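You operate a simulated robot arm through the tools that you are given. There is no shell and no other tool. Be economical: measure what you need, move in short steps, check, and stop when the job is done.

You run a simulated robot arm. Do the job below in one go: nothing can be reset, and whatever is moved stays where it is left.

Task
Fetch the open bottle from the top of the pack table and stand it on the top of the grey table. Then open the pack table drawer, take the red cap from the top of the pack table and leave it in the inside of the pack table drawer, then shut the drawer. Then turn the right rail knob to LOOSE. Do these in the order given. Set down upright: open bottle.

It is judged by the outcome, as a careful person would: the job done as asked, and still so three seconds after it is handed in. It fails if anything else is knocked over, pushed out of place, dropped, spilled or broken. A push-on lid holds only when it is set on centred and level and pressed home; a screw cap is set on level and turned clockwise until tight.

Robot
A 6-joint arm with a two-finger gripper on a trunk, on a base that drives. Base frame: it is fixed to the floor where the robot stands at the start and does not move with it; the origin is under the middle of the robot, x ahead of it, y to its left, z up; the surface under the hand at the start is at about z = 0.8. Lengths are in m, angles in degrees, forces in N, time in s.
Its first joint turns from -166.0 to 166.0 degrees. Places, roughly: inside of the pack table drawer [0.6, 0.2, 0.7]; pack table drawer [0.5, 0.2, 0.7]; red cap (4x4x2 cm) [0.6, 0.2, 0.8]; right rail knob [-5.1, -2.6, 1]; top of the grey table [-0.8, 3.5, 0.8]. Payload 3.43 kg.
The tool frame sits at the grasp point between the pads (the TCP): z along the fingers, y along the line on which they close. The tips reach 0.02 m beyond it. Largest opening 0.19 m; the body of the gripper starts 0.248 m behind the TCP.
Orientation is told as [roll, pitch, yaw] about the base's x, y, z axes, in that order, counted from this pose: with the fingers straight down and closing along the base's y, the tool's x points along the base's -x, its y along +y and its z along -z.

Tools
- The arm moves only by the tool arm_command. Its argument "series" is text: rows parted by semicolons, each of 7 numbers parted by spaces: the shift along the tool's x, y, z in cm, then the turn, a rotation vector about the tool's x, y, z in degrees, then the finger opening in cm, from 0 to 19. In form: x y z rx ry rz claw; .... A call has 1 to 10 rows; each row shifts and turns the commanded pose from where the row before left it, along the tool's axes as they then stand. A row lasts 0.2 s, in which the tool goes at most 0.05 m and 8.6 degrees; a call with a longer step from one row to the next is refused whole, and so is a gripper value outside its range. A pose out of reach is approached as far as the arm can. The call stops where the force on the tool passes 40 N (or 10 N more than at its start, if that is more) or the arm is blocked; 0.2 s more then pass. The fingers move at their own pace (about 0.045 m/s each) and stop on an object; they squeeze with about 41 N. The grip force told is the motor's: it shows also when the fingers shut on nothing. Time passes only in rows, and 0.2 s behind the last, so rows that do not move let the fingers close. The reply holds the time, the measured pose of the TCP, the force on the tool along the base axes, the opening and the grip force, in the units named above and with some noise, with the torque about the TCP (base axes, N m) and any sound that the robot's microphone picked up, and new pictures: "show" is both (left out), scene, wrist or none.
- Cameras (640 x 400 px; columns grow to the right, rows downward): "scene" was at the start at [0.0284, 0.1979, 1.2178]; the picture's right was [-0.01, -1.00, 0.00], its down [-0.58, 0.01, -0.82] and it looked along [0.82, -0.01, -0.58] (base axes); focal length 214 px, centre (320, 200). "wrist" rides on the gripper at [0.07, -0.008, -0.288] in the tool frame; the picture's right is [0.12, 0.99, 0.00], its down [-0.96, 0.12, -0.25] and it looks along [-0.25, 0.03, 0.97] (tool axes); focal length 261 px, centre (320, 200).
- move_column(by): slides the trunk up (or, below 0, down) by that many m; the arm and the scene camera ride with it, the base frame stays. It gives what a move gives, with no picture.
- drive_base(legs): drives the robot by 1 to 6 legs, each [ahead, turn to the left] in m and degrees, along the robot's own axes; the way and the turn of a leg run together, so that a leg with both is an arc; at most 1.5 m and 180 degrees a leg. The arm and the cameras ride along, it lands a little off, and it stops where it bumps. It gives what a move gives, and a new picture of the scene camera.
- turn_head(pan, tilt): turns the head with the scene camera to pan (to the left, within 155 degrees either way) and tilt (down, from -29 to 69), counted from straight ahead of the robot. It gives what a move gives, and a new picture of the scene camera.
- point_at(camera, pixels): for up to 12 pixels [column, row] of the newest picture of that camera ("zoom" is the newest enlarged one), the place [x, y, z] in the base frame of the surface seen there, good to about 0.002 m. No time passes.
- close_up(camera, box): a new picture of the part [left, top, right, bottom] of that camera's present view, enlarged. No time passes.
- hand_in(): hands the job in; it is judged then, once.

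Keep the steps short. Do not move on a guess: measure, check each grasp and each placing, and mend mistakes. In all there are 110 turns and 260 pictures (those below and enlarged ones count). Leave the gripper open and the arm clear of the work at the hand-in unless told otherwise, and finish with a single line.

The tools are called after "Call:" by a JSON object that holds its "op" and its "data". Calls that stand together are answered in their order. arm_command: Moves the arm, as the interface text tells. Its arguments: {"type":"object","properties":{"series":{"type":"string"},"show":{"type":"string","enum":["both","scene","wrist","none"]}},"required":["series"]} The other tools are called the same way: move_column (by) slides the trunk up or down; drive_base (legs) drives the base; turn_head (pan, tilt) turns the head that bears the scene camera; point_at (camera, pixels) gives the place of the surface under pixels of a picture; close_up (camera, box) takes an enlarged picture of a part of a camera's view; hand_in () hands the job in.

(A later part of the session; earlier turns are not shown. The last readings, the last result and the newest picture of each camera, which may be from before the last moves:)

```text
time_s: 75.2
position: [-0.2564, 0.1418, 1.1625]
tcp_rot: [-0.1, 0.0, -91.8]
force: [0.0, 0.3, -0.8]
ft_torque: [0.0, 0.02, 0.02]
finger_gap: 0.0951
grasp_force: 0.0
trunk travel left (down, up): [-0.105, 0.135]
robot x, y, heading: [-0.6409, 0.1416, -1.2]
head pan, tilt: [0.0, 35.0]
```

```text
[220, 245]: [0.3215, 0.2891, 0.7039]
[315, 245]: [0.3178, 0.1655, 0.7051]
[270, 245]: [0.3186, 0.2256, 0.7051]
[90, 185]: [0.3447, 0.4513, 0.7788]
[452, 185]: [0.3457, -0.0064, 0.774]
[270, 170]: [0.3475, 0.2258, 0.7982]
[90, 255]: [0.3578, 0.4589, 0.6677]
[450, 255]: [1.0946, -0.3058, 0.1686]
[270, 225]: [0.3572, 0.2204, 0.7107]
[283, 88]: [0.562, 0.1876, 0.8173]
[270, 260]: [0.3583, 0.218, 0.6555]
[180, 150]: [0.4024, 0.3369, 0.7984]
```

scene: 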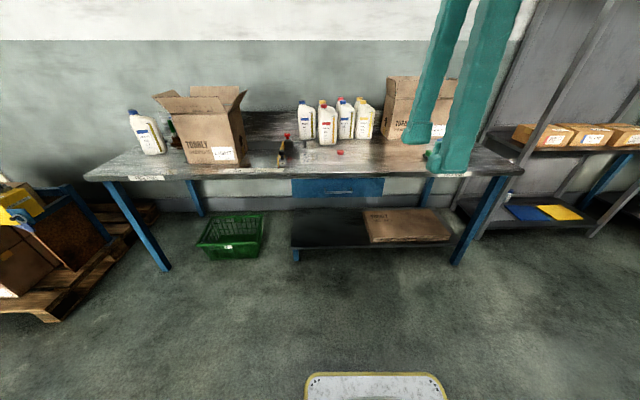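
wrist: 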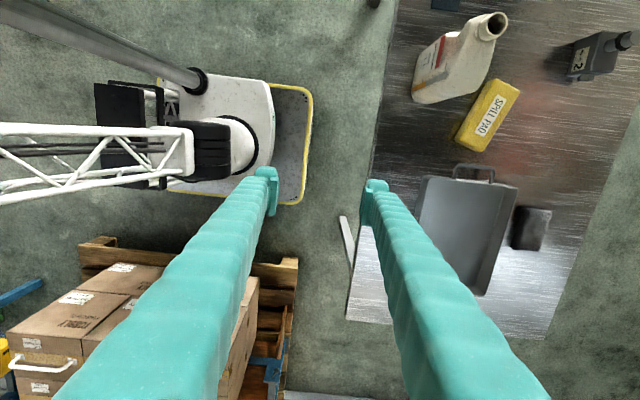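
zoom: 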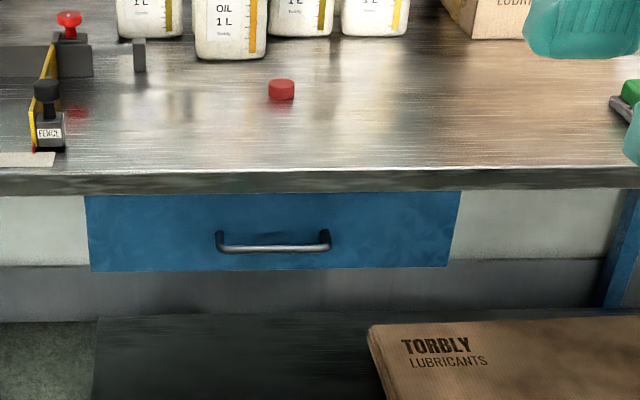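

The handle bar runs along y (0.15–0.29), centre about (0.324, 0.22, 0.704), and the table edge is at x=0.346. That leaves too little room from above, so I'll grip it with the tool pointing forward. First I extend the hand.

Call:
{"op": "arm_command", "data": {"series": "0 4.5 2 0 0 0 9.5; 0 4.5 2 0 0 0 9.5; 0 4.5 2 0 0 0 9.5; 0 4.5 2 0 0 0 9.5; 0 4.5 2 0 0 0 9.5; 0 4.5 2 0 0 0 9.5; 0 0 0 -8 0 0 9.5; 0 0 0 -8 0 0 9.5; 0 0 0 -8 0 0 9.5; 0 0 0 -8 0 0 9.5", "show": "none"}}

Call:
{"op": "arm_command", "data": {"series": "0 0 0 -8 0 0 9.5; 0 0 0 -8 0 0 9.5; 0 0 0 -8 0 0 9.5; 0 0 0 -8 0 0 9.5; 0 0 0 -8 0 0 9.5; 0 0 0 -8 0 0 9.5; 0 0 0 -8 0 0 9.5; 0 0 0 -2 0 0 9.5; 0 0 0 0 0 0 9.5", "show": "scene"}}

```text
time_s: 77.4
position: [0.0151, 0.1339, 1.0418]
tcp_rot: [32.0, -0.1, -91.8]
force: [1.4, 0.1, -2.2]
ft_torque: [0.01, 0.12, -0.04]
finger_gap: 0.0946
grasp_force: 0.1
trunk travel left (down, up): [-0.105, 0.135]
robot x, y, heading: [-0.6381, 0.144, -1.4]
head pan, tilt: [0.0, 35.0]
```

```text
time_s: 79.4
position: [0.0659, 0.1281, 1.1486]
tcp_rot: [89.8, 0.1, -91.8]
force: [0.1, 0.9, -0.2]
ft_torque: [-0.02, 0.02, -0.03]
finger_gap: 0.0948
grasp_force: 0.0
out of reach, approached as far as the arm can: row 4, 6, 7, 8
trunk travel left (down, up): [-0.105, 0.135]
robot x, y, heading: [-0.6395, 0.1432, -1.3]
head pan, tilt: [0.0, 35.0]
```

scene: 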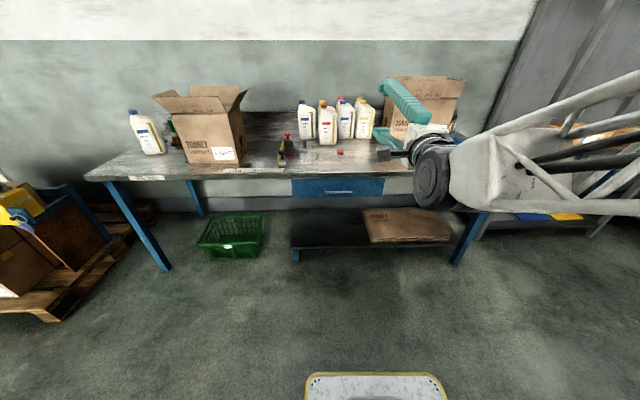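

Tool now points forward. I'll lower it: first the trunk by 0.10, then the arm toward z≈0.70, checking reach.

Call:
{"op": "move_column", "data": {"by": -0.1}}

Call:
{"op": "arm_command", "data": {"series": "0 -4 0 0 0 0 9.5; 0 -4 0 0 0 0 9.5; 0 -4 0 0 0 0 9.5; 0 -4 0 0 0 0 9.5", "show": "none"}}

```text
time_s: 80.8
position: [0.0662, 0.1275, 1.0491]
tcp_rot: [89.8, 0.0, -91.8]
force: [-0.7, 0.3, -0.4]
ft_torque: [-0.03, 0.06, 0.0]
finger_gap: 0.095
grasp_force: 0.1
trunk travel left (down, up): [-0.005, 0.235]
robot x, y, heading: [-0.6427, 0.1447, -1.4]
head pan, tilt: [0.0, 35.0]
```

```text
time_s: 81.8
position: [0.1375, 0.1289, 0.9988]
tcp_rot: [89.5, 0.0, -91.8]
force: [0.0, 0.4, 0.0]
ft_torque: [0.01, 0.06, 0.01]
finger_gap: 0.0949
grasp_force: 0.1
out of reach, approached as far as the arm can: row 1, 2, 3, 4
trunk travel left (down, up): [-0.005, 0.235]
robot x, y, heading: [-0.6399, 0.1417, -1.5]
head pan, tilt: [0.0, 35.0]
```

Fully horizontal is limited by the wrist at low height. I'll tilt to about 60° from straight down and lower in the free space in front of the drawer.

Call:
{"op": "arm_command", "data": {"series": "0 0 0 7.5 0 0 9.5; 0 0 0 7.5 0 0 9.5; 0 0 0 7.5 0 0 9.5; 0 0 0 7.5 0 0 9.5; 0 -3.46 2 0 0 0 7; 0 -3.46 2 0 0 0 5; 0 -3.46 2 0 0 0 4; 0 -3.46 2 0 0 0 4; 0 -3.46 2 0 0 0 4; 0 -3.46 2 0 0 0 4", "show": "none"}}

```text
time_s: 84.0
position: [0.1375, 0.1186, 0.7574]
tcp_rot: [59.7, 0.1, -91.8]
force: [-0.3, -0.1, -0.1]
ft_torque: [-0.02, 0.02, -0.01]
finger_gap: 0.0399
grasp_force: 0.1
out of reach, approached as far as the arm can: row 3
trunk travel left (down, up): [-0.005, 0.235]
robot x, y, heading: [-0.638, 0.1401, -1.3]
head pan, tilt: [0.0, 35.0]
```

Feasible. I'll square the yaw, shift to y=0.22 and approach to 5 cm short of the bar with a 4 cm opening.

Call:
{"op": "arm_command", "data": {"series": "0 0 0 0 1.56 -0.9 4; 4 0 0 0 0 0 4; 4 0 0 0 0 0 4; 2.1 0 0 0 0 0 4; 0 1.58 4.27 0 0 0 4; 0 1.58 4.27 0 0 0 4; 0 1.58 4.27 0 0 0 4; 0 0 0 0 0 0 4", "show": "both"}}

```text
time_s: 85.8
position: [0.2719, 0.2211, 0.7327]
tcp_rot: [59.8, 0.1, -90.0]
force: [-0.6, 1.0, 0.5]
ft_torque: [0.02, 0.05, 0.0]
finger_gap: 0.0402
grasp_force: 0.0
trunk travel left (down, up): [-0.005, 0.235]
robot x, y, heading: [-0.6375, 0.1388, -1.7]
head pan, tilt: [0.0, 35.0]
```

scene: 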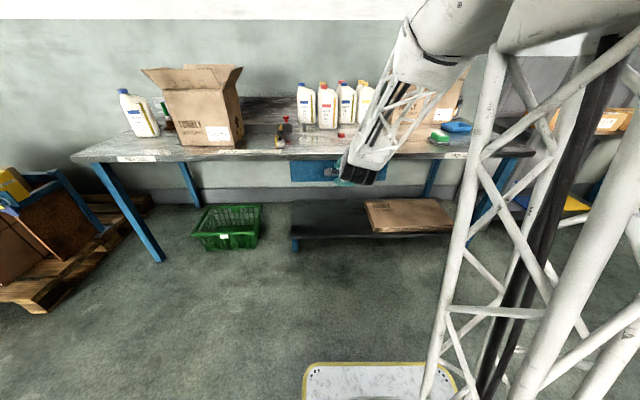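
wrist: 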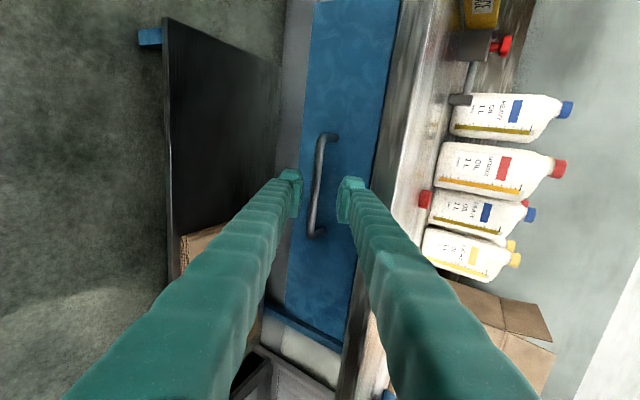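

Call:
{"op": "point_at", "data": {"camera": "wrist", "pixels": [[314, 180], [316, 160], [311, 210], [322, 135], [315, 233], [335, 200], [392, 170]]}}

Call:
{"op": "close_up", "data": {"camera": "wrist", "box": [240, 110, 420, 250]}}

```text
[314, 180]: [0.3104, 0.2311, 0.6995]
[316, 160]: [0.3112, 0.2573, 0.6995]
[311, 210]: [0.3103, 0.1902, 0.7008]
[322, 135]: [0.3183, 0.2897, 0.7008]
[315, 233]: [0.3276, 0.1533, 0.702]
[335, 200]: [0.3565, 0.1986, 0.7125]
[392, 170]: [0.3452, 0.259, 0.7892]
```

```text
2.86 times, centred on (330, 180) of wrist
```

zoom: 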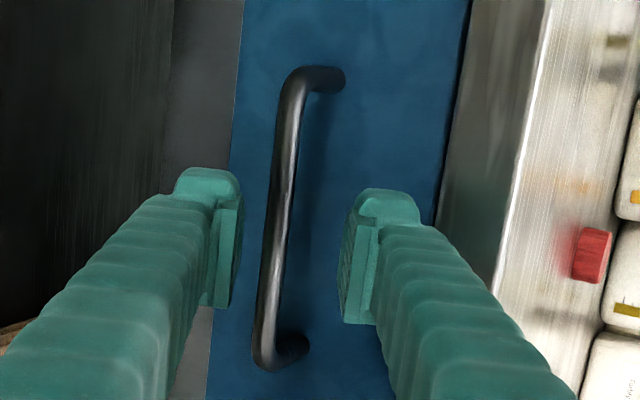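

Bar centre about (0.315, 0.697). I'll move in 5.1 cm along the tool with -0.95 cm along y, then close.

Call:
{"op": "arm_command", "data": {"series": "0 -0.95 0 0 0 0 4; 0 0 2 0 0 0 4; 0 0 2 0 0 0 4; 0 0 1.1 0 0 0 4; 0 0 0 0 0 0 2; 0 0 0 0 0 0 0; 0 0 0 0 0 0 0; 0 0 0 0 0 0 0", "show": "wrist"}}

```text
time_s: 87.6
position: [0.3124, 0.2224, 0.7005]
tcp_rot: [59.8, 0.0, -90.0]
force: [0.6, 0.1, 10.0]
ft_torque: [0.71, -0.03, -0.4]
finger_gap: 0.0079
grasp_force: 41.8
trunk travel left (down, up): [-0.005, 0.235]
robot x, y, heading: [-0.6361, 0.1443, -1.5]
head pan, tilt: [0.0, 35.0]
```

wrist: 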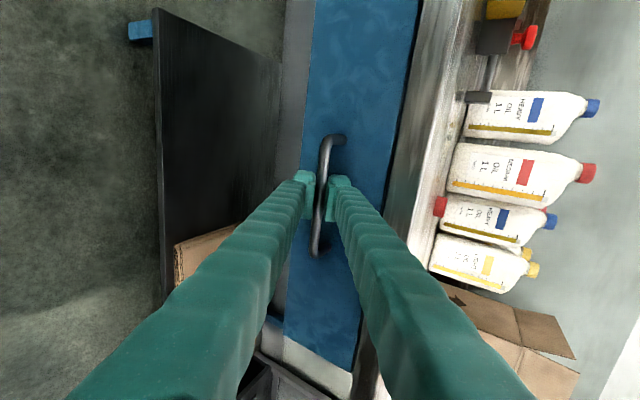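

The bar is gripped. I'll pull straight back along -x in 2.5 cm steps.

Call:
{"op": "arm_command", "data": {"series": "0 -0.5 -0.87 0 0 0 0; 0 -1 -1.73 0 0 0 0; 0 -1.25 -2.17 0 0 0 0; 0 -1.25 -2.17 0 0 0 0; 0 -1.25 -2.17 0 0 0 0; 0 -1.25 -2.17 0 0 0 0; 0 0 0 0 0 0 0", "show": "wrist"}}

```text
time_s: 89.2
position: [0.1823, 0.2217, 0.7004]
tcp_rot: [59.8, 0.0, -89.9]
force: [1.6, 8.4, 9.5]
ft_torque: [0.79, -0.04, -0.41]
finger_gap: 0.0076
grasp_force: 41.8
trunk travel left (down, up): [-0.005, 0.235]
robot x, y, heading: [-0.6364, 0.1433, -1.8]
head pan, tilt: [0.0, 35.0]
```

wrist: 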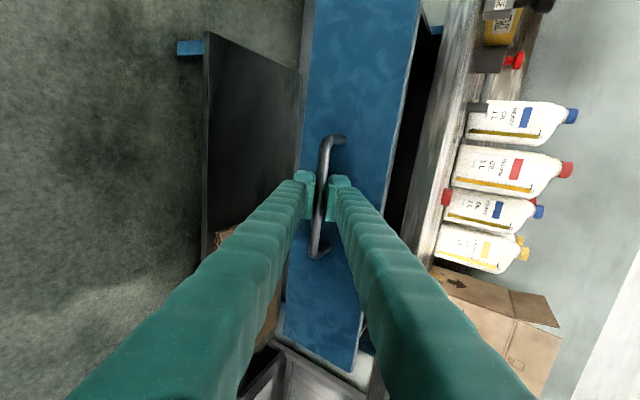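

The drawer comes out (13 cm). I'll pull 10 cm more.

Call:
{"op": "arm_command", "data": {"series": "0 -1.25 -2.17 0 0 0 0; 0 -1.25 -2.17 0 0 0 0; 0 -1.25 -2.17 0 0 0 0; 0 -1.25 -2.17 0 0 0 0; 0 0 0 0 0 0 0", "show": "both"}}

```text
time_s: 89.8
position: [0.1456, 0.2213, 0.7003]
tcp_rot: [58.4, 0.0, -90.0]
force: [-0.3, 1.9, -14.4]
ft_torque: [0.8, -0.07, -0.12]
finger_gap: 0.0077
grasp_force: 40.9
out of reach, approached as far as the arm can: row 2, 3
trunk travel left (down, up): [-0.005, 0.235]
robot x, y, heading: [-0.6382, 0.1392, -1.5]
head pan, tilt: [0.0, 35.0]
stopped in row 3: the force on the tool passed its limit at 53 N (the readings are from after the stop); the commanded pose is now the measured one
```

scene: 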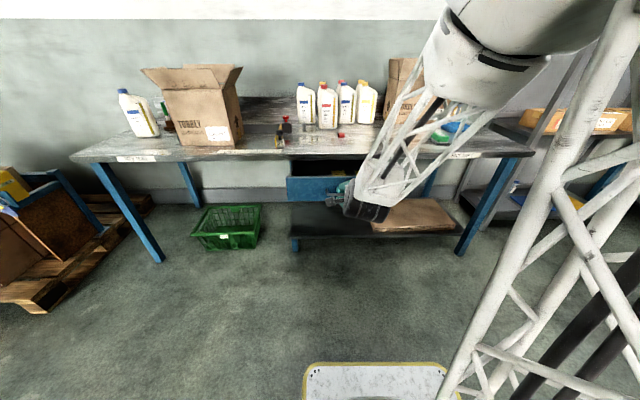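
wrist: 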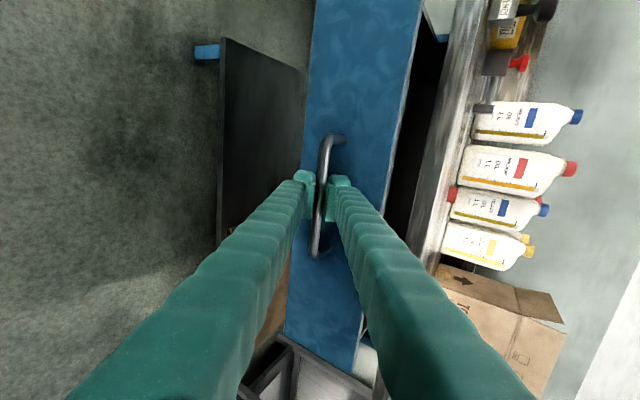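

That's the wrist's limit, not the drawer's. I'll back the base 6 cm to draw it further while gripping.

Call:
{"op": "drive_base", "data": {"legs": [[-0.06, 0]]}}

```text
time_s: 91.3
position: [0.0865, 0.2225, 0.6991]
tcp_rot: [58.1, 0.0, -90.3]
force: [-0.5, 0.5, -2.7]
ft_torque: [0.58, -0.01, -0.21]
finger_gap: 0.008
grasp_force: 42.1
trunk travel left (down, up): [-0.005, 0.235]
robot x, y, heading: [-0.6949, 0.1438, -1.9]
head pan, tilt: [0.0, 35.0]
stopped in leg 1: the force on the tool passed its limit at 41 N (the readings are from after the stop); the commanded pose is now the measured one
```

scene: 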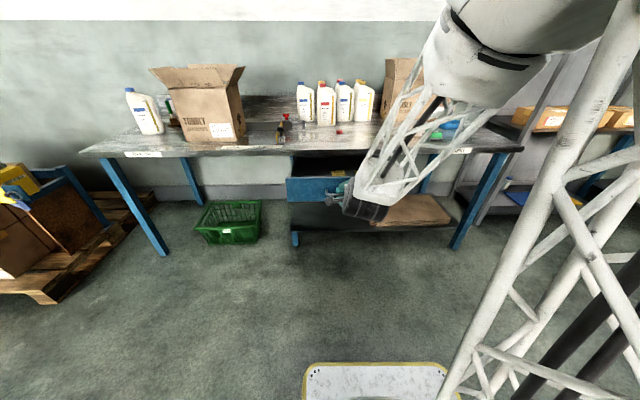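

Drawer is out 22.6 cm. I'll open the fingers and withdraw along the tool.

Call:
{"op": "arm_command", "data": {"series": "0 0 0 0 0 0 1.5; 0 0 0 0 0 0 3; 0 0 0 0 0 0 4; 0 0 0 0 0 0 4; 0 0 -1.5 0 0 0 4; 0 0 -1.5 0 0 0 4; 0 0 0 0 0 0 4", "show": "wrist"}}

```text
time_s: 92.9
position: [0.0662, 0.2258, 0.7215]
tcp_rot: [57.7, 0.0, -90.4]
force: [-0.2, 0.7, -1.1]
ft_torque: [0.02, -0.02, -0.01]
finger_gap: 0.0402
grasp_force: 0.1
out of reach, approached as far as the arm can: row 5, 6
trunk travel left (down, up): [-0.005, 0.235]
robot x, y, heading: [-0.6973, 0.1396, -2.0]
head pan, tilt: [0.0, 35.0]
```

wrist: 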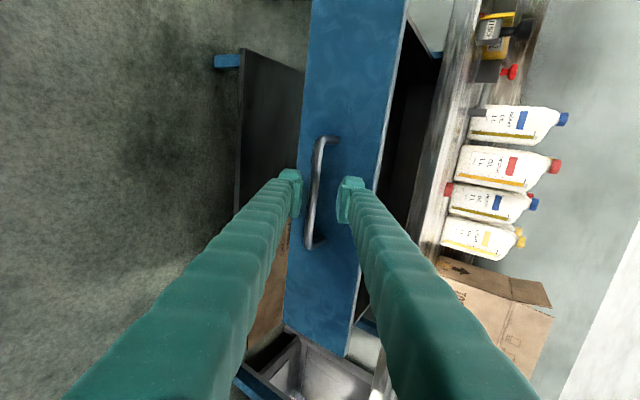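

The tips are clear of the bar. I'll back the base 10 cm, then turn the tool down while rising.

Call:
{"op": "drive_base", "data": {"legs": [[-0.1, 1.9]]}}

Call:
{"op": "arm_command", "data": {"series": "0 2.5 -2.5 7.2 0 0 6; 0 2.2 -3 7.2 0 0 8; 0 1.8 -3.5 7.2 0 0 9; 0 1.5 -4 7.2 0 0 9; 0 1 -4 7.2 0 0 9; 0 0.6 -4 7.2 0 0 9; 0 0.2 -4 7.2 0 0 9; 0 0 -4 7.2 0 0 9; 0 0 -4 0 0 0 9; 0 0 -4 0 0 0 9", "show": "both"}}

```text
time_s: 94.0
position: [-0.0378, 0.2502, 0.7206]
tcp_rot: [57.9, -0.1, -88.6]
force: [0.1, -0.1, 0.0]
ft_torque: [-0.01, -0.01, 0.02]
finger_gap: 0.04
grasp_force: 0.1
trunk travel left (down, up): [-0.005, 0.235]
robot x, y, heading: [-0.7975, 0.1437, -0.2]
head pan, tilt: [0.0, 35.0]
```

scene: 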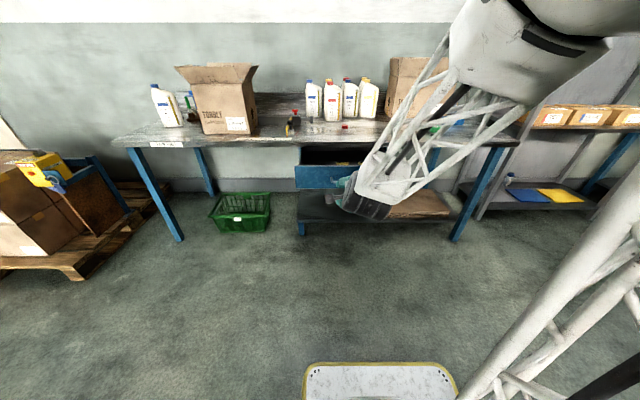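

```text
time_s: 96.2
position: [-0.1502, 0.3208, 1.0676]
tcp_rot: [9.8, -13.1, -93.6]
force: [1.0, 0.2, 0.0]
ft_torque: [0.0, 0.05, -0.02]
finger_gap: 0.0901
grasp_force: 0.0
out of reach, approached as far as the arm can: row 2, 4, 5, 6, 7, 8
trunk travel left (down, up): [-0.005, 0.235]
robot x, y, heading: [-0.7976, 0.1472, 0.0]
head pan, tilt: [0.0, 35.0]
```

scene: 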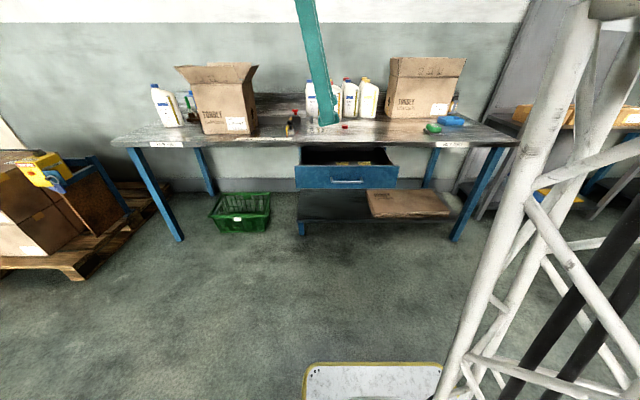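
wrist: 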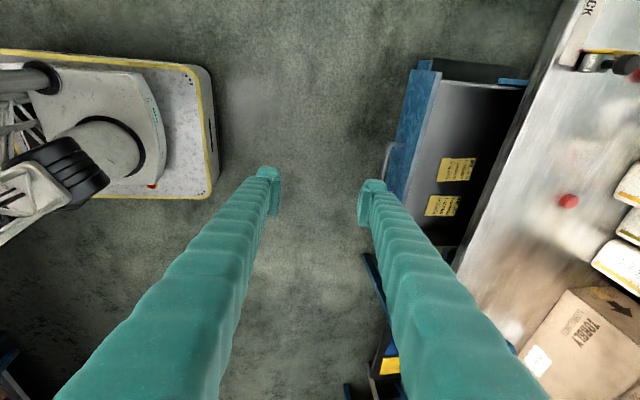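

The drawer is open with yellow notes visible inside. The tool is a little off vertical ([9.8,-13.1,-93.6]), so I'll straighten it.

Call:
{"op": "arm_command", "data": {"series": "0 0 0 4.9 0 0 9; 0 0 0 4.9 0 0 9; 0 0 0 0 6.5 0 9; 0 0 0 0 6.6 0 9; 0 0 0 0 0 -3.6 9; 0 0 0 0 0 0 9", "show": "none"}}

```text
time_s: 97.6
position: [-0.1463, 0.3168, 1.0753]
tcp_rot: [0.6, -16.8, -89.9]
force: [-0.1, -0.1, -0.1]
ft_torque: [0.01, -0.01, -0.02]
finger_gap: 0.0902
grasp_force: 0.0
out of reach, approached as far as the arm can: row 2, 3, 4
trunk travel left (down, up): [-0.005, 0.235]
robot x, y, heading: [-0.7959, 0.1421, 0.1]
head pan, tilt: [0.0, 35.0]
```

The wrist seems to be at a limit with this yaw. I'll rotate the yaw back 40° and then level.

Call:
{"op": "arm_command", "data": {"series": "0 0 0 0 0 -8 9; 0 0 0 0 0 -8 9; 0 0 0 0 0 -8 9; 0 0 0 0 0 -8 9; 0 0 0 0 0 -8 9; 0 0 0 0 0 0 9", "show": "none"}}

```text
time_s: 99.0
position: [-0.1476, 0.3171, 1.075]
tcp_rot: [-10.5, -13.2, -48.5]
force: [0.5, -0.6, 0.0]
ft_torque: [0.03, 0.02, 0.01]
finger_gap: 0.0902
grasp_force: 0.2
trunk travel left (down, up): [-0.005, 0.235]
robot x, y, heading: [-0.7992, 0.1444, -0.1]
head pan, tilt: [0.0, 35.0]
```

Call:
{"op": "arm_command", "data": {"series": "0 0 0 -5.2 0 0 9; 0 0 0 -5.3 0 0 9; 0 0 0 0 6.6 0 9; 0 0 0 0 6.6 0 9; 0 0 0 0 0 0 9", "show": "none"}}

```text
time_s: 100.2
position: [-0.1472, 0.3195, 1.077]
tcp_rot: [-0.9, -16.3, -48.6]
force: [0.1, 0.7, -0.2]
ft_torque: [0.02, 0.03, 0.03]
finger_gap: 0.0899
grasp_force: 0.0
out of reach, approached as far as the arm can: row 2, 3, 4
trunk travel left (down, up): [-0.005, 0.235]
robot x, y, heading: [-0.7986, 0.1445, -0.1]
head pan, tilt: [0.0, 35.0]
```

Probably too high for this radius. I'll bring the hand lower and closer, then level.

Call:
{"op": "arm_command", "data": {"series": "0 -3 3 0 0 0 9; 0 -3 3 0 0 0 9; 0 0 0 0 5.4 0 9; 0 0 0 0 5.4 0 9; 0 0 0 0 5.4 0 9; 0 0 0 0 0 0 9", "show": "none"}}

```text
time_s: 101.6
position: [-0.1829, 0.2674, 1.0198]
tcp_rot: [-1.1, -16.6, -48.6]
force: [0.9, 0.0, 0.2]
ft_torque: [0.03, 0.04, 0.01]
finger_gap: 0.0902
grasp_force: 0.1
out of reach, approached as far as the arm can: row 3, 4, 5
trunk travel left (down, up): [-0.005, 0.235]
robot x, y, heading: [-0.8017, 0.1453, 0.2]
head pan, tilt: [0.0, 35.0]
```

The data fit a forearm-roll limit: the wrist crossed its singular direction off-plane. I'll yaw back to -90, bring the hand in front of the mast (arm plane), then tilt up and come back down exactly in that plane.

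Call:
{"op": "arm_command", "data": {"series": "0 0 0 0 0 8 9; 0 0 0 0 0 8 9; 0 0 0 0 0 8 9; 0 0 0 0 0 8 9; 0 0 0 0 0 8 9; -4 0 0 0 0 1.4 9; -4 0 0 0 0 0 9; -4 0 0 0 0 0 9; 0 0 0 0 0 0 9", "show": "none"}}

```text
time_s: 103.6
position: [-0.1808, 0.1525, 1.0451]
tcp_rot: [10.7, -14.1, -91.5]
force: [-0.8, 0.5, 0.1]
ft_torque: [-0.01, 0.0, 0.04]
finger_gap: 0.0901
grasp_force: 0.0
trunk travel left (down, up): [-0.005, 0.235]
robot x, y, heading: [-0.8012, 0.1459, 0.1]
head pan, tilt: [0.0, 35.0]
```

Call:
{"op": "arm_command", "data": {"series": "0 3 0 -8 0 0 9; 0 3 0 -8 0 0 9; 0 2 1 -8 0 0 9; 0 2 2 -8 0 0 9; 0 2 2 -8 0 0 9; 0 2 2 -8 0 0 9; 0 1 3 -8 0 0 9; 0 0 3 -8 0 0 9; 0 0 0 0 0 0 9", "show": "none"}}

```text
time_s: 105.6
position: [0.0263, 0.1316, 1.0326]
tcp_rot: [71.2, -7.7, -94.5]
force: [0.6, 0.5, 1.9]
ft_torque: [-0.1, 0.46, -0.16]
finger_gap: 0.0902
grasp_force: 0.1
out of reach, approached as far as the arm can: row 8
trunk travel left (down, up): [-0.005, 0.235]
robot x, y, heading: [-0.8014, 0.1423, 0.0]
head pan, tilt: [0.0, 35.0]
```

Call:
{"op": "arm_command", "data": {"series": "0 0 0 0 3.05 3.05 9; 0 0 0 0 3.05 3.05 9; 0 0 0 0 0 0 9", "show": "none"}}

```text
time_s: 106.4
position: [0.0361, 0.1405, 1.0551]
tcp_rot: [74.9, -8.3, -88.5]
force: [0.5, 0.5, -0.3]
ft_torque: [-0.03, -0.01, -0.02]
finger_gap: 0.0902
grasp_force: 0.1
out of reach, approached as far as the arm can: row 1, 2
trunk travel left (down, up): [-0.005, 0.235]
robot x, y, heading: [-0.8012, 0.1452, 0.1]
head pan, tilt: [0.0, 35.0]
```

Tool axis is now in the arm plane (only an 8° roll about itself). I'll tilt down about the exact base y axis and watch the result.

Call:
{"op": "arm_command", "data": {"series": "0 0 -2 7.9 1.17 -0.1 9; 0 0 -2 7.9 1.17 -0.1 9; 0 -1 -2 7.9 1.17 -0.1 9; 0 -1 -2 7.9 1.17 -0.1 9; 0 0 0 0 0 0 9", "show": "none"}}

```text
time_s: 107.6
position: [-0.0398, 0.147, 1.0747]
tcp_rot: [42.7, -6.4, -84.4]
force: [1.1, -0.5, 0.0]
ft_torque: [-0.01, -0.02, -0.02]
finger_gap: 0.0902
grasp_force: 0.0
out of reach, approached as far as the arm can: row 1
trunk travel left (down, up): [-0.005, 0.235]
robot x, y, heading: [-0.7977, 0.1482, 0.1]
head pan, tilt: [0.0, 35.0]
```

In plane still. Continuing.

Call:
{"op": "arm_command", "data": {"series": "0 -1 -1 7.9 1.17 -0.1 9; 0 -1 0 7.9 1.17 -0.1 9; 0 -1 0 7.9 1.17 -0.1 9; 0 -1 0 7.9 1.17 -0.1 9; 0 -1 0 7.9 1.17 -0.1 9; 0 0 0 0 0 0 9", "show": "none"}}

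```text
time_s: 109.0
position: [-0.0908, 0.1405, 1.0579]
tcp_rot: [3.0, -1.1, -81.8]
force: [0.5, 0.6, -0.5]
ft_torque: [0.01, 0.04, 0.02]
finger_gap: 0.09
grasp_force: 0.0
trunk travel left (down, up): [-0.005, 0.235]
robot x, y, heading: [-0.7994, 0.1448, 0.1]
head pan, tilt: [0.0, 35.0]
```

Upright again. I'll finish levelling and rotate to yaw 0, so the fingers close along y.

Call:
{"op": "arm_command", "data": {"series": "0 0 0 3 1.1 0 9; 0 0 0 0 0 -8.2 9; 0 0 0 0 0 -8.2 9; 0 0 0 0 0 -8.2 9; 0 0 0 0 0 -8.2 9; 0 0 0 0 0 -8.2 9; 0 0 0 0 0 -8.2 9; 0 0 0 0 0 -8.2 9; 0 0 0 0 0 -8.2 9; 0 0 0 0 0 -8.2 9", "show": "none"}}

Call:
{"op": "drive_base", "data": {"legs": [[0.48, 0]]}}

```text
time_s: 111.2
position: [-0.0895, 0.139, 1.0583]
tcp_rot: [0.0, -0.1, -7.7]
force: [0.3, 0.1, 0.3]
ft_torque: [0.03, -0.02, 0.01]
finger_gap: 0.0902
grasp_force: 0.0
trunk travel left (down, up): [-0.005, 0.235]
robot x, y, heading: [-0.7997, 0.1455, 0.2]
head pan, tilt: [0.0, 35.0]
```

```text
time_s: 114.0
position: [0.3851, 0.1379, 1.0582]
tcp_rot: [-0.1, -0.1, -8.0]
force: [-0.2, -0.3, -0.3]
ft_torque: [-0.03, 0.0, 0.0]
finger_gap: 0.0902
grasp_force: 0.1
trunk travel left (down, up): [-0.005, 0.235]
robot x, y, heading: [-0.3231, 0.1434, -0.6]
head pan, tilt: [0.0, 35.0]
```

scene: 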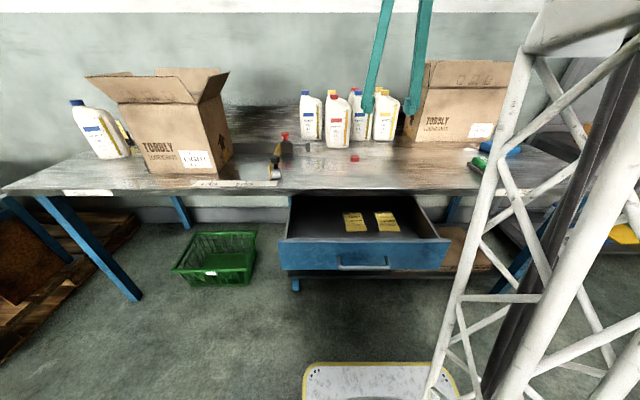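

Call:
{"op": "point_at", "data": {"camera": "scene", "pixels": [[354, 156], [354, 161], [350, 220], [320, 225], [300, 237], [440, 237], [360, 243], [290, 200], [420, 196], [400, 215], [365, 266], [385, 234]]}}

Call:
{"op": "arm_command", "data": {"series": "-3.5 1 2.5 0 0 -2 8; -3.5 1 2.5 0 0 -2 8; -3.5 1 2.5 0 0 -2 8; -3.5 1 2.5 0 0 -2 8; 0 0 0 0 0 0 8", "show": "wrist"}}

```text
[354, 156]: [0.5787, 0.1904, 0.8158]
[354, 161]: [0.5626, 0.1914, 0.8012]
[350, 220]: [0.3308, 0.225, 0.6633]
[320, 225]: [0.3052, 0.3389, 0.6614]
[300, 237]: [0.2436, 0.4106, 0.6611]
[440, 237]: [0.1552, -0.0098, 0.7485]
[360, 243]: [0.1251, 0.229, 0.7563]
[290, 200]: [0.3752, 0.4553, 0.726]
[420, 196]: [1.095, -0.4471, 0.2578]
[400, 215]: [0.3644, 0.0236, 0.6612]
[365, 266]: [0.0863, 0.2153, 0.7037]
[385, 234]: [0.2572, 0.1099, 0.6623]
```

```text
time_s: 115.2
position: [0.5275, 0.1655, 0.956]
tcp_rot: [-0.1, -0.1, 0.0]
force: [0.1, 0.4, -0.2]
ft_torque: [0.0, 0.05, 0.02]
finger_gap: 0.08
grasp_force: 0.0
trunk travel left (down, up): [-0.005, 0.235]
robot x, y, heading: [-0.327, 0.1454, -0.1]
head pan, tilt: [0.0, 35.0]
```

wrist: 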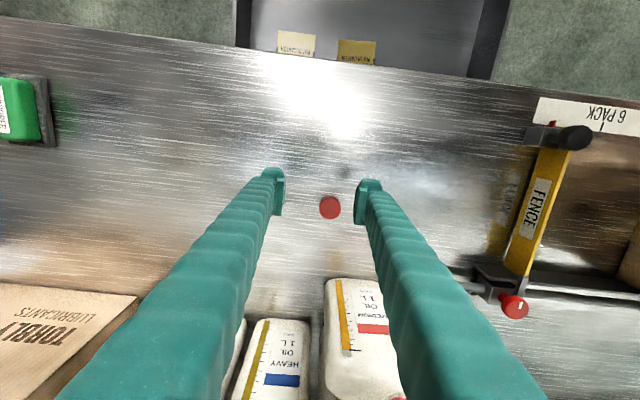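

Drawer floor is z=0.661 and the exposed interior spans x 0.14–0.345. Now the cap from the wrist view, at (330,208).

Call:
{"op": "point_at", "data": {"camera": "wrist", "pixels": [[330, 208], [320, 208], [340, 208], [330, 198], [330, 218], [335, 282]]}}

```text
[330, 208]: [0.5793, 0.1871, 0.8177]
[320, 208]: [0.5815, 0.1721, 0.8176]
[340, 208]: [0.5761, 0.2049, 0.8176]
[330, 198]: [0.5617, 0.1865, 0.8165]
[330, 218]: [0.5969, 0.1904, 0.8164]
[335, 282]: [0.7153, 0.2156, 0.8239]
```

Cap centre (0.579, 0.188), top 0.818. I'll move over it and lower to TCP 0.823.

Call:
{"op": "arm_command", "data": {"series": "-2.6 1.15 3 0 0 0 8; -2.55 1.15 3 0 0 0 8; 0 0 3 0 0 0 8; 0 0 2.5 0 0 0 8; 0 0 0 0 0 0 8", "show": "wrist"}}

```text
time_s: 116.4
position: [0.5796, 0.189, 0.8427]
tcp_rot: [-0.2, 0.0, 0.1]
force: [-0.5, 0.1, 0.4]
ft_torque: [-0.02, 0.0, -0.03]
finger_gap: 0.0801
grasp_force: 0.1
trunk travel left (down, up): [-0.005, 0.235]
robot x, y, heading: [-0.3237, 0.1429, -0.1]
head pan, tilt: [0.0, 35.0]
```

wrist: 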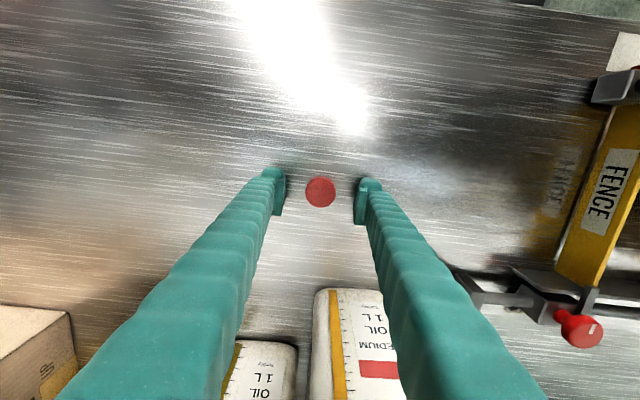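

Centred. I'll lower 2 cm and close.

Call:
{"op": "arm_command", "data": {"series": "0 0 1 0 0 0 8; 0 0 0.9 0 0 0 8; 0 0 0 0 0 0 5; 0 0 0 0 0 0 3; 0 0 0 0 0 0 2; 0 0 0 0 0 0 2; 0 0 0 0 0 0 2", "show": "none"}}

Call:
{"op": "arm_command", "data": {"series": "0 0 -2 0 0 0 2; 0 0 -4 0 0 0 2; 0 0 -4 0 0 0 2; 0 0 -2 0 0 0 2; 0 0 0 0 0 0 2", "show": "wrist"}}

```text
time_s: 118.0
position: [0.5798, 0.1884, 0.8251]
tcp_rot: [-0.1, -0.1, 0.0]
force: [0.1, 0.7, -0.2]
ft_torque: [-0.04, -0.04, 0.03]
finger_gap: 0.0313
grasp_force: 41.0
trunk travel left (down, up): [-0.005, 0.235]
robot x, y, heading: [-0.327, 0.1423, -0.0]
head pan, tilt: [0.0, 35.0]
```

```text
time_s: 119.2
position: [0.5807, 0.1888, 0.9449]
tcp_rot: [-0.1, -0.1, 0.0]
force: [-0.1, 0.9, -0.2]
ft_torque: [-0.01, 0.0, -0.01]
finger_gap: 0.0311
grasp_force: 41.2
trunk travel left (down, up): [-0.005, 0.235]
robot x, y, heading: [-0.327, 0.1469, 0.2]
head pan, tilt: [0.0, 35.0]
```

wrist: 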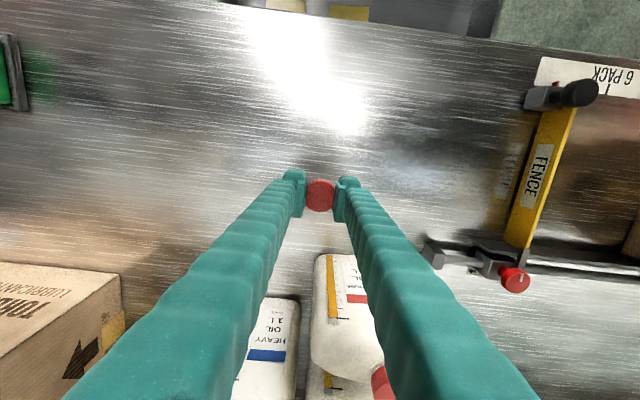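

Cap is held. I'll carry it over the drawer to (0.22, 0.22).

Call:
{"op": "arm_command", "data": {"series": "4.5 0.4 0 0 0 0 2; 4.5 0.4 0 0 0 0 2; 4.5 0.4 0 0 0 0 2; 4.5 0.4 0 0 0 0 2; 4.5 0.4 0 0 0 0 2; 4.5 0.4 0 0 0 0 2; 4.5 0.4 0 0 0 0 2; 4.5 0.4 0 0 0 0 2; 0 0 0 0 0 0 2", "show": "both"}}

```text
time_s: 121.2
position: [0.22, 0.2208, 0.9446]
tcp_rot: [-0.1, -0.2, 0.1]
force: [0.1, 0.1, -0.4]
ft_torque: [-0.03, 0.02, 0.0]
finger_gap: 0.0314
grasp_force: 40.7
trunk travel left (down, up): [-0.005, 0.235]
robot x, y, heading: [-0.3225, 0.1459, -0.1]
head pan, tilt: [0.0, 35.0]
```

scene: 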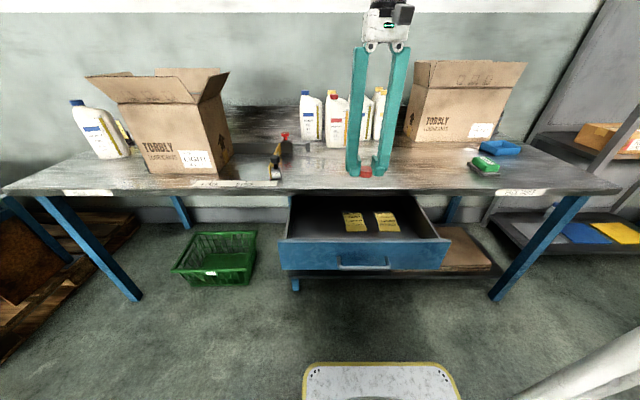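
wrist: 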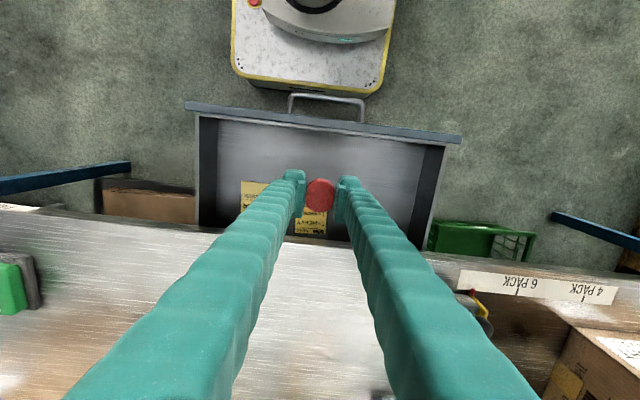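

Over the drawer. I'll lower to just above the floor.

Call:
{"op": "arm_command", "data": {"series": "0 0 4.5 0 0 0 2; 0 0 4.5 0 0 0 2; 0 0 4.5 0 0 0 2; 0 0 4 0 0 0 2; 0 0 4 0 0 0 2; 0 0 3 0 0 0 2; 0 0 0.8 0 0 0 2; 0 0 0 0 0 0 2", "show": "wrist"}}

```text
time_s: 123.0
position: [0.2191, 0.2192, 0.6905]
tcp_rot: [0.0, -0.2, 0.0]
force: [-1.0, 0.3, 0.1]
ft_torque: [-0.03, 0.04, 0.0]
finger_gap: 0.0315
grasp_force: 41.0
trunk travel left (down, up): [-0.005, 0.235]
robot x, y, heading: [-0.3261, 0.1442, -0.3]
head pan, tilt: [0.0, 35.0]
```

wrist: 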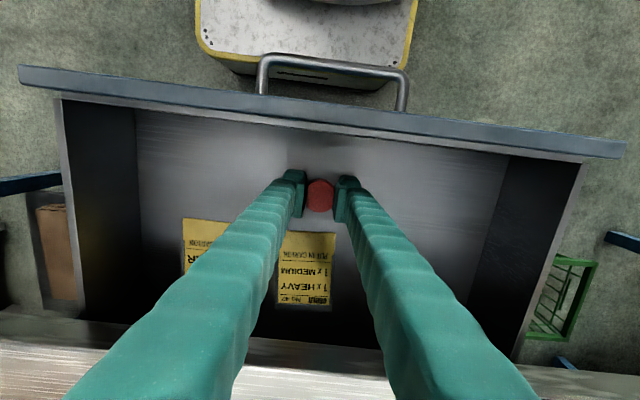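

Nearly down. I'll creep 2 mm, release, and rise.

Call:
{"op": "arm_command", "data": {"series": "0 0 0.2 0 0 0 2; 0 0 0 0 0 0 2.8; 0 0 0 0 0 0 3.5; 0 0 0 0 0 0 6; 0 0 0 0 0 0 7; 0 0 -3 0 0 0 7; 0 0 -4 0 0 0 7; 0 0 -4 0 0 0 7; 0 0 -4 0 0 0 7; 0 0 -4 0 0 0 7", "show": "wrist"}}

```text
time_s: 125.2
position: [0.2206, 0.2183, 0.8794]
tcp_rot: [0.0, -0.1, -0.1]
force: [-0.6, -0.7, 0.1]
ft_torque: [-0.03, 0.06, -0.01]
finger_gap: 0.07
grasp_force: 0.0
trunk travel left (down, up): [-0.005, 0.235]
robot x, y, heading: [-0.3255, 0.1418, -0.1]
head pan, tilt: [0.0, 35.0]
```

wrist: 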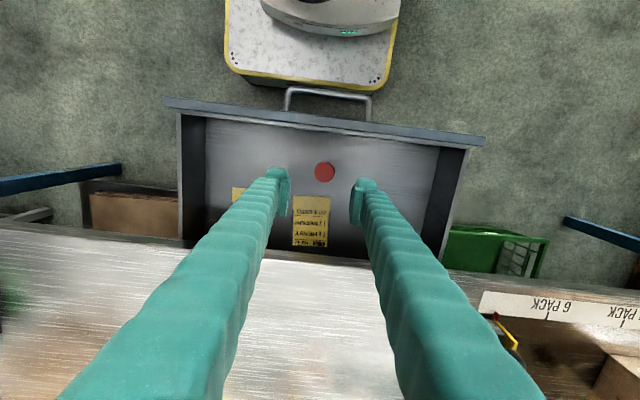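

The cap lies in the drawer at (325,172). Next I shut the drawer: I'll close the fingers, move in front of the handle and lower.

Call:
{"op": "arm_command", "data": {"series": "4 0 0 0 0 0 5; 4 0 0 0 0 0 3; 4 0 0 0 0 0 0; 4 0 0 0 0 0 0; 3 0 0 0 0 0 0; 0 0 0 0 0 0 0; 0 0 0 0 0 0 0", "show": "none"}}

Call:
{"op": "arm_command", "data": {"series": "0 0 4 0 0 0 0; 0 0 4 0 0 0 0; 0 0 4 0 0 0 0; 0 0 4 0 0 0 0; 0 0 2.5 0 0 0 0; 0 0 0 0 0 0 0", "show": "wrist"}}

```text
time_s: 126.8
position: [0.0303, 0.2222, 0.8763]
tcp_rot: [-0.1, -0.1, 0.0]
force: [0.0, -0.6, 0.0]
ft_torque: [0.03, -0.01, 0.0]
finger_gap: 0.0
grasp_force: 34.6
trunk travel left (down, up): [-0.005, 0.235]
robot x, y, heading: [-0.323, 0.1452, 0.0]
head pan, tilt: [0.0, 35.0]
```

```text
time_s: 128.2
position: [0.0302, 0.2193, 0.6916]
tcp_rot: [-0.2, -0.2, 0.0]
force: [-0.4, -1.0, 0.7]
ft_torque: [0.0, 0.01, 0.0]
finger_gap: 0.0
grasp_force: 34.5
trunk travel left (down, up): [-0.005, 0.235]
robot x, y, heading: [-0.3222, 0.1454, -0.0]
head pan, tilt: [0.0, 35.0]
```

wrist: 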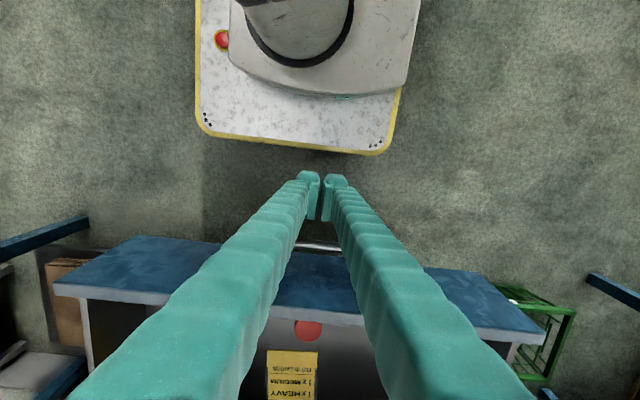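

Fingers are in front of the handle. I'll push forward slowly along +x (tool -x).

Call:
{"op": "arm_command", "data": {"series": "-2 0 0 0 0 0 0; -2 0 0 0 0 0 0; -2.5 0 0 0 0 0 0; -2.5 0 0 0 0 0 0; -2.5 0 0 0 0 0 0; -2.5 0 0 0 0 0 0; -2.5 0 0 0 0 0 0; -2.5 0 0 0 0 0 0; -2.5 0 0 0 0 0 0; 0 0 0 0 0 0 0", "show": "wrist"}}

```text
time_s: 130.4
position: [0.2454, 0.2193, 0.694]
tcp_rot: [-0.1, -0.2, -0.1]
force: [0.5, 0.6, 0.3]
ft_torque: [0.02, 0.0, 0.01]
finger_gap: 0.0
grasp_force: 33.7
trunk travel left (down, up): [-0.005, 0.235]
robot x, y, heading: [-0.3225, 0.1431, -0.2]
head pan, tilt: [0.0, 35.0]
```

wrist: 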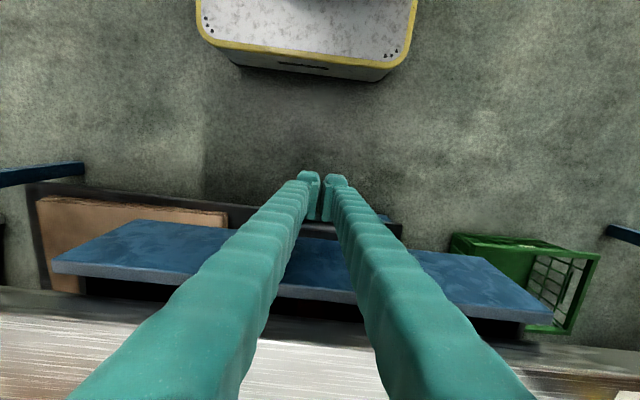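

The drawer is moving. I'll push the rest in small steps until resistance.

Call:
{"op": "arm_command", "data": {"series": "-1.5 0 0 0 0 0 0; -1.2 0 0 0 0 0 0; -0.8 0 0 0 0 0 0; -0.5 0 0 0 0 0 0; -0.4 0 0 0 0 0 0; -0.4 0 0 0 0 0 0; -0.4 0 0 0 0 0 0; 0 0 0 0 0 0 0", "show": "both"}}

```text
time_s: 132.2
position: [0.2934, 0.2204, 0.6929]
tcp_rot: [-0.2, 0.0, 0.1]
force: [-36.4, -3.2, 4.9]
ft_torque: [0.0, -0.29, -0.1]
finger_gap: 0.0056
grasp_force: 34.2
trunk travel left (down, up): [-0.005, 0.235]
robot x, y, heading: [-0.3285, 0.142, -0.3]
head pan, tilt: [0.0, 35.0]
```

scene: 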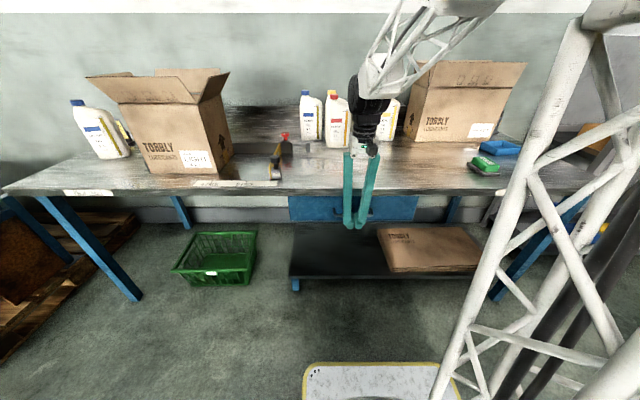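
wrist: 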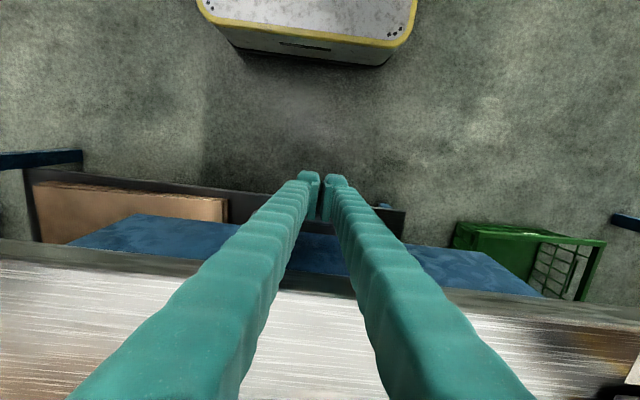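

Shut against the stop (36 N). I'll pull straight back, then up, and check the drawer face position.

Call:
{"op": "arm_command", "data": {"series": "1 0 0 0 0 0 0; 3 0 0 0 0 0 0; 4 0 0 0 0 0 0; 4 0 0 0 0 0 0; 0 0 -4.5 0 0 0 0; 0 0 -4.5 0 0 0 0; 0 0 -4.5 0 0 0 0; 0 0 -4.5 0 0 0 0; 0 0 -4.5 0 0 0 0; 0 0 -4.5 0 0 0 0", "show": "scene"}}

Call:
{"op": "point_at", "data": {"camera": "scene", "pixels": [[300, 210], [405, 208], [352, 216], [352, 195], [320, 190]]}}

Call:
{"op": "close_up", "data": {"camera": "scene", "box": [230, 90, 530, 260]}}

```text
time_s: 134.4
position: [0.1783, 0.2202, 0.9649]
tcp_rot: [0.0, -0.1, 0.1]
force: [-0.2, 0.3, -0.8]
ft_torque: [-0.02, 0.04, 0.0]
finger_gap: 0.0001
grasp_force: 34.1
trunk travel left (down, up): [-0.005, 0.235]
robot x, y, heading: [-0.3263, 0.1482, -0.0]
head pan, tilt: [0.0, 35.0]
```

scene: 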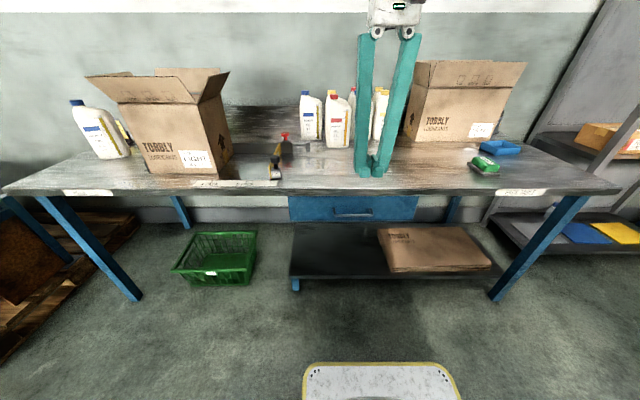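

```text
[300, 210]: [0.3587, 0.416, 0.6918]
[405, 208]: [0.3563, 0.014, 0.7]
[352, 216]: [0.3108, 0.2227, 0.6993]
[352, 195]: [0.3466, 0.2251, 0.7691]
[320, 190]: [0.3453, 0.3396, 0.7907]
```

```text
2.13 times, centred on (380, 175) of scene
```

zoom: 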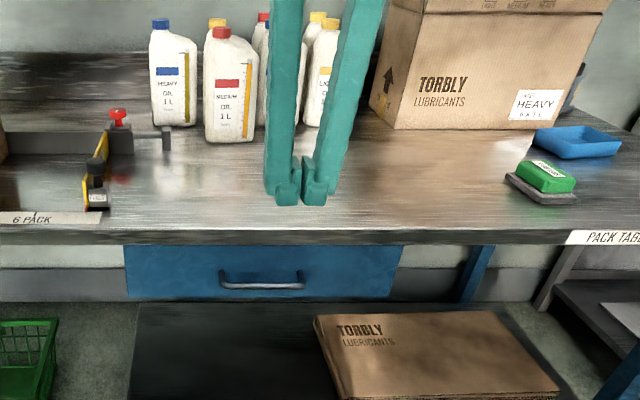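

The drawer is shut (face back at x≈0.358). Now to the right rail knob at (-5.1,-2.6,1). I'll back off, turn right and look for a way.

Call:
{"op": "drive_base", "data": {"legs": [[-0.45, 0], [0, -90]]}}

Call:
{"op": "turn_head", "data": {"pan": 40, "tilt": 20}}

Call:
{"op": "turn_head", "data": {"pan": -40, "tilt": 20}}

```text
time_s: 141.2
position: [-0.6952, -0.356, 0.9633]
tcp_rot: [-0.1, -0.1, -90.1]
force: [0.4, 0.7, -0.3]
ft_torque: [0.0, -0.03, 0.0]
finger_gap: 0.0
grasp_force: 34.5
trunk travel left (down, up): [-0.005, 0.235]
robot x, y, heading: [-0.7715, 0.1471, -90.1]
head pan, tilt: [0.0, 35.0]
```

scene: 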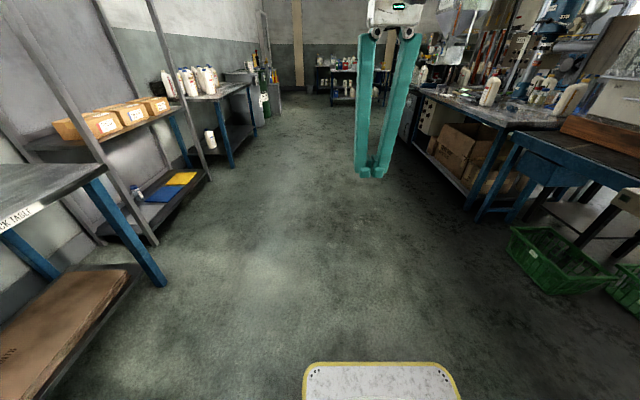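

```text
time_s: 142.2
position: [-0.6962, -0.3551, 0.9643]
tcp_rot: [-0.1, 0.0, -90.2]
force: [-0.3, 0.1, -0.7]
ft_torque: [0.03, 0.0, -0.02]
finger_gap: 0.0
grasp_force: 34.3
trunk travel left (down, up): [-0.005, 0.235]
robot x, y, heading: [-0.7735, 0.1491, -90.1]
head pan, tilt: [40.0, 20.0]
```

scene: 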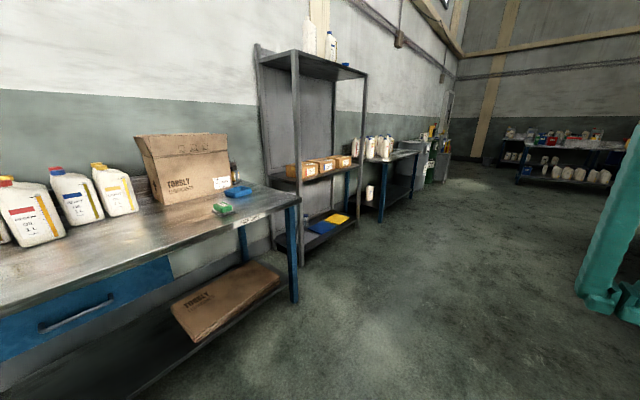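

```text
time_s: 143.8
position: [-0.6972, -0.3561, 0.9633]
tcp_rot: [-0.1, -0.1, -90.0]
force: [0.6, 0.6, 0.1]
ft_torque: [-0.01, 0.01, 0.0]
finger_gap: 0.0001
grasp_force: 34.6
trunk travel left (down, up): [-0.005, 0.235]
robot x, y, heading: [-0.7717, 0.1447, -90.1]
head pan, tilt: [-40.0, 20.0]
```

scene: 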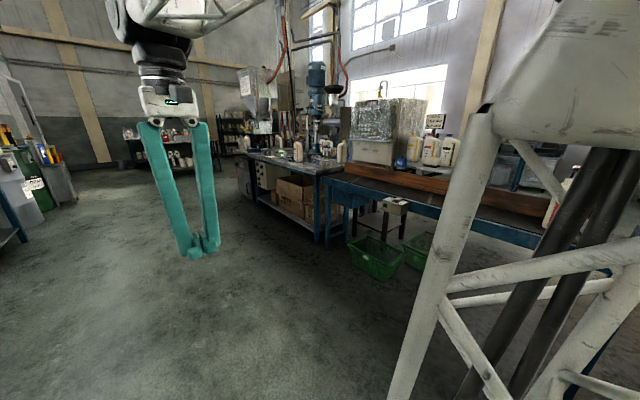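

Call:
{"op": "point_at", "data": {"camera": "scene", "pixels": [[250, 155], [316, 168], [325, 240], [327, 182], [445, 212], [540, 240], [380, 270], [345, 100], [240, 190], [315, 90], [295, 150], [435, 150]]}}

Call:
{"op": "close_up", "data": {"camera": "scene", "box": [230, 60, 470, 210]}}

```text
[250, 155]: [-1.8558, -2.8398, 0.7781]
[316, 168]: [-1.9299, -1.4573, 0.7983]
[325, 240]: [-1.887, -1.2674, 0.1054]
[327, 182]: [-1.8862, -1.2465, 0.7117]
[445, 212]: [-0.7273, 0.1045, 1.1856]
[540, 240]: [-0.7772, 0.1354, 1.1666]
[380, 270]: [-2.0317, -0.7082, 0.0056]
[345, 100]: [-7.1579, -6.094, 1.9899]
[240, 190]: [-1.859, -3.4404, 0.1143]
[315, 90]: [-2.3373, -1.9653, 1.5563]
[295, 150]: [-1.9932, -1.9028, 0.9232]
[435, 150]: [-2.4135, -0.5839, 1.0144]
```

```text
2.67 times, centred on (350, 135) of scene
```

zoom: 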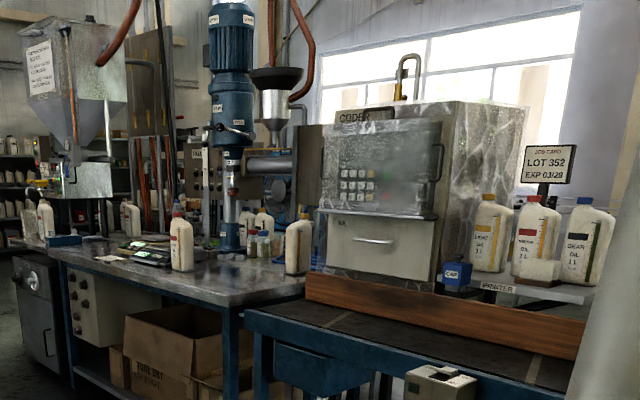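

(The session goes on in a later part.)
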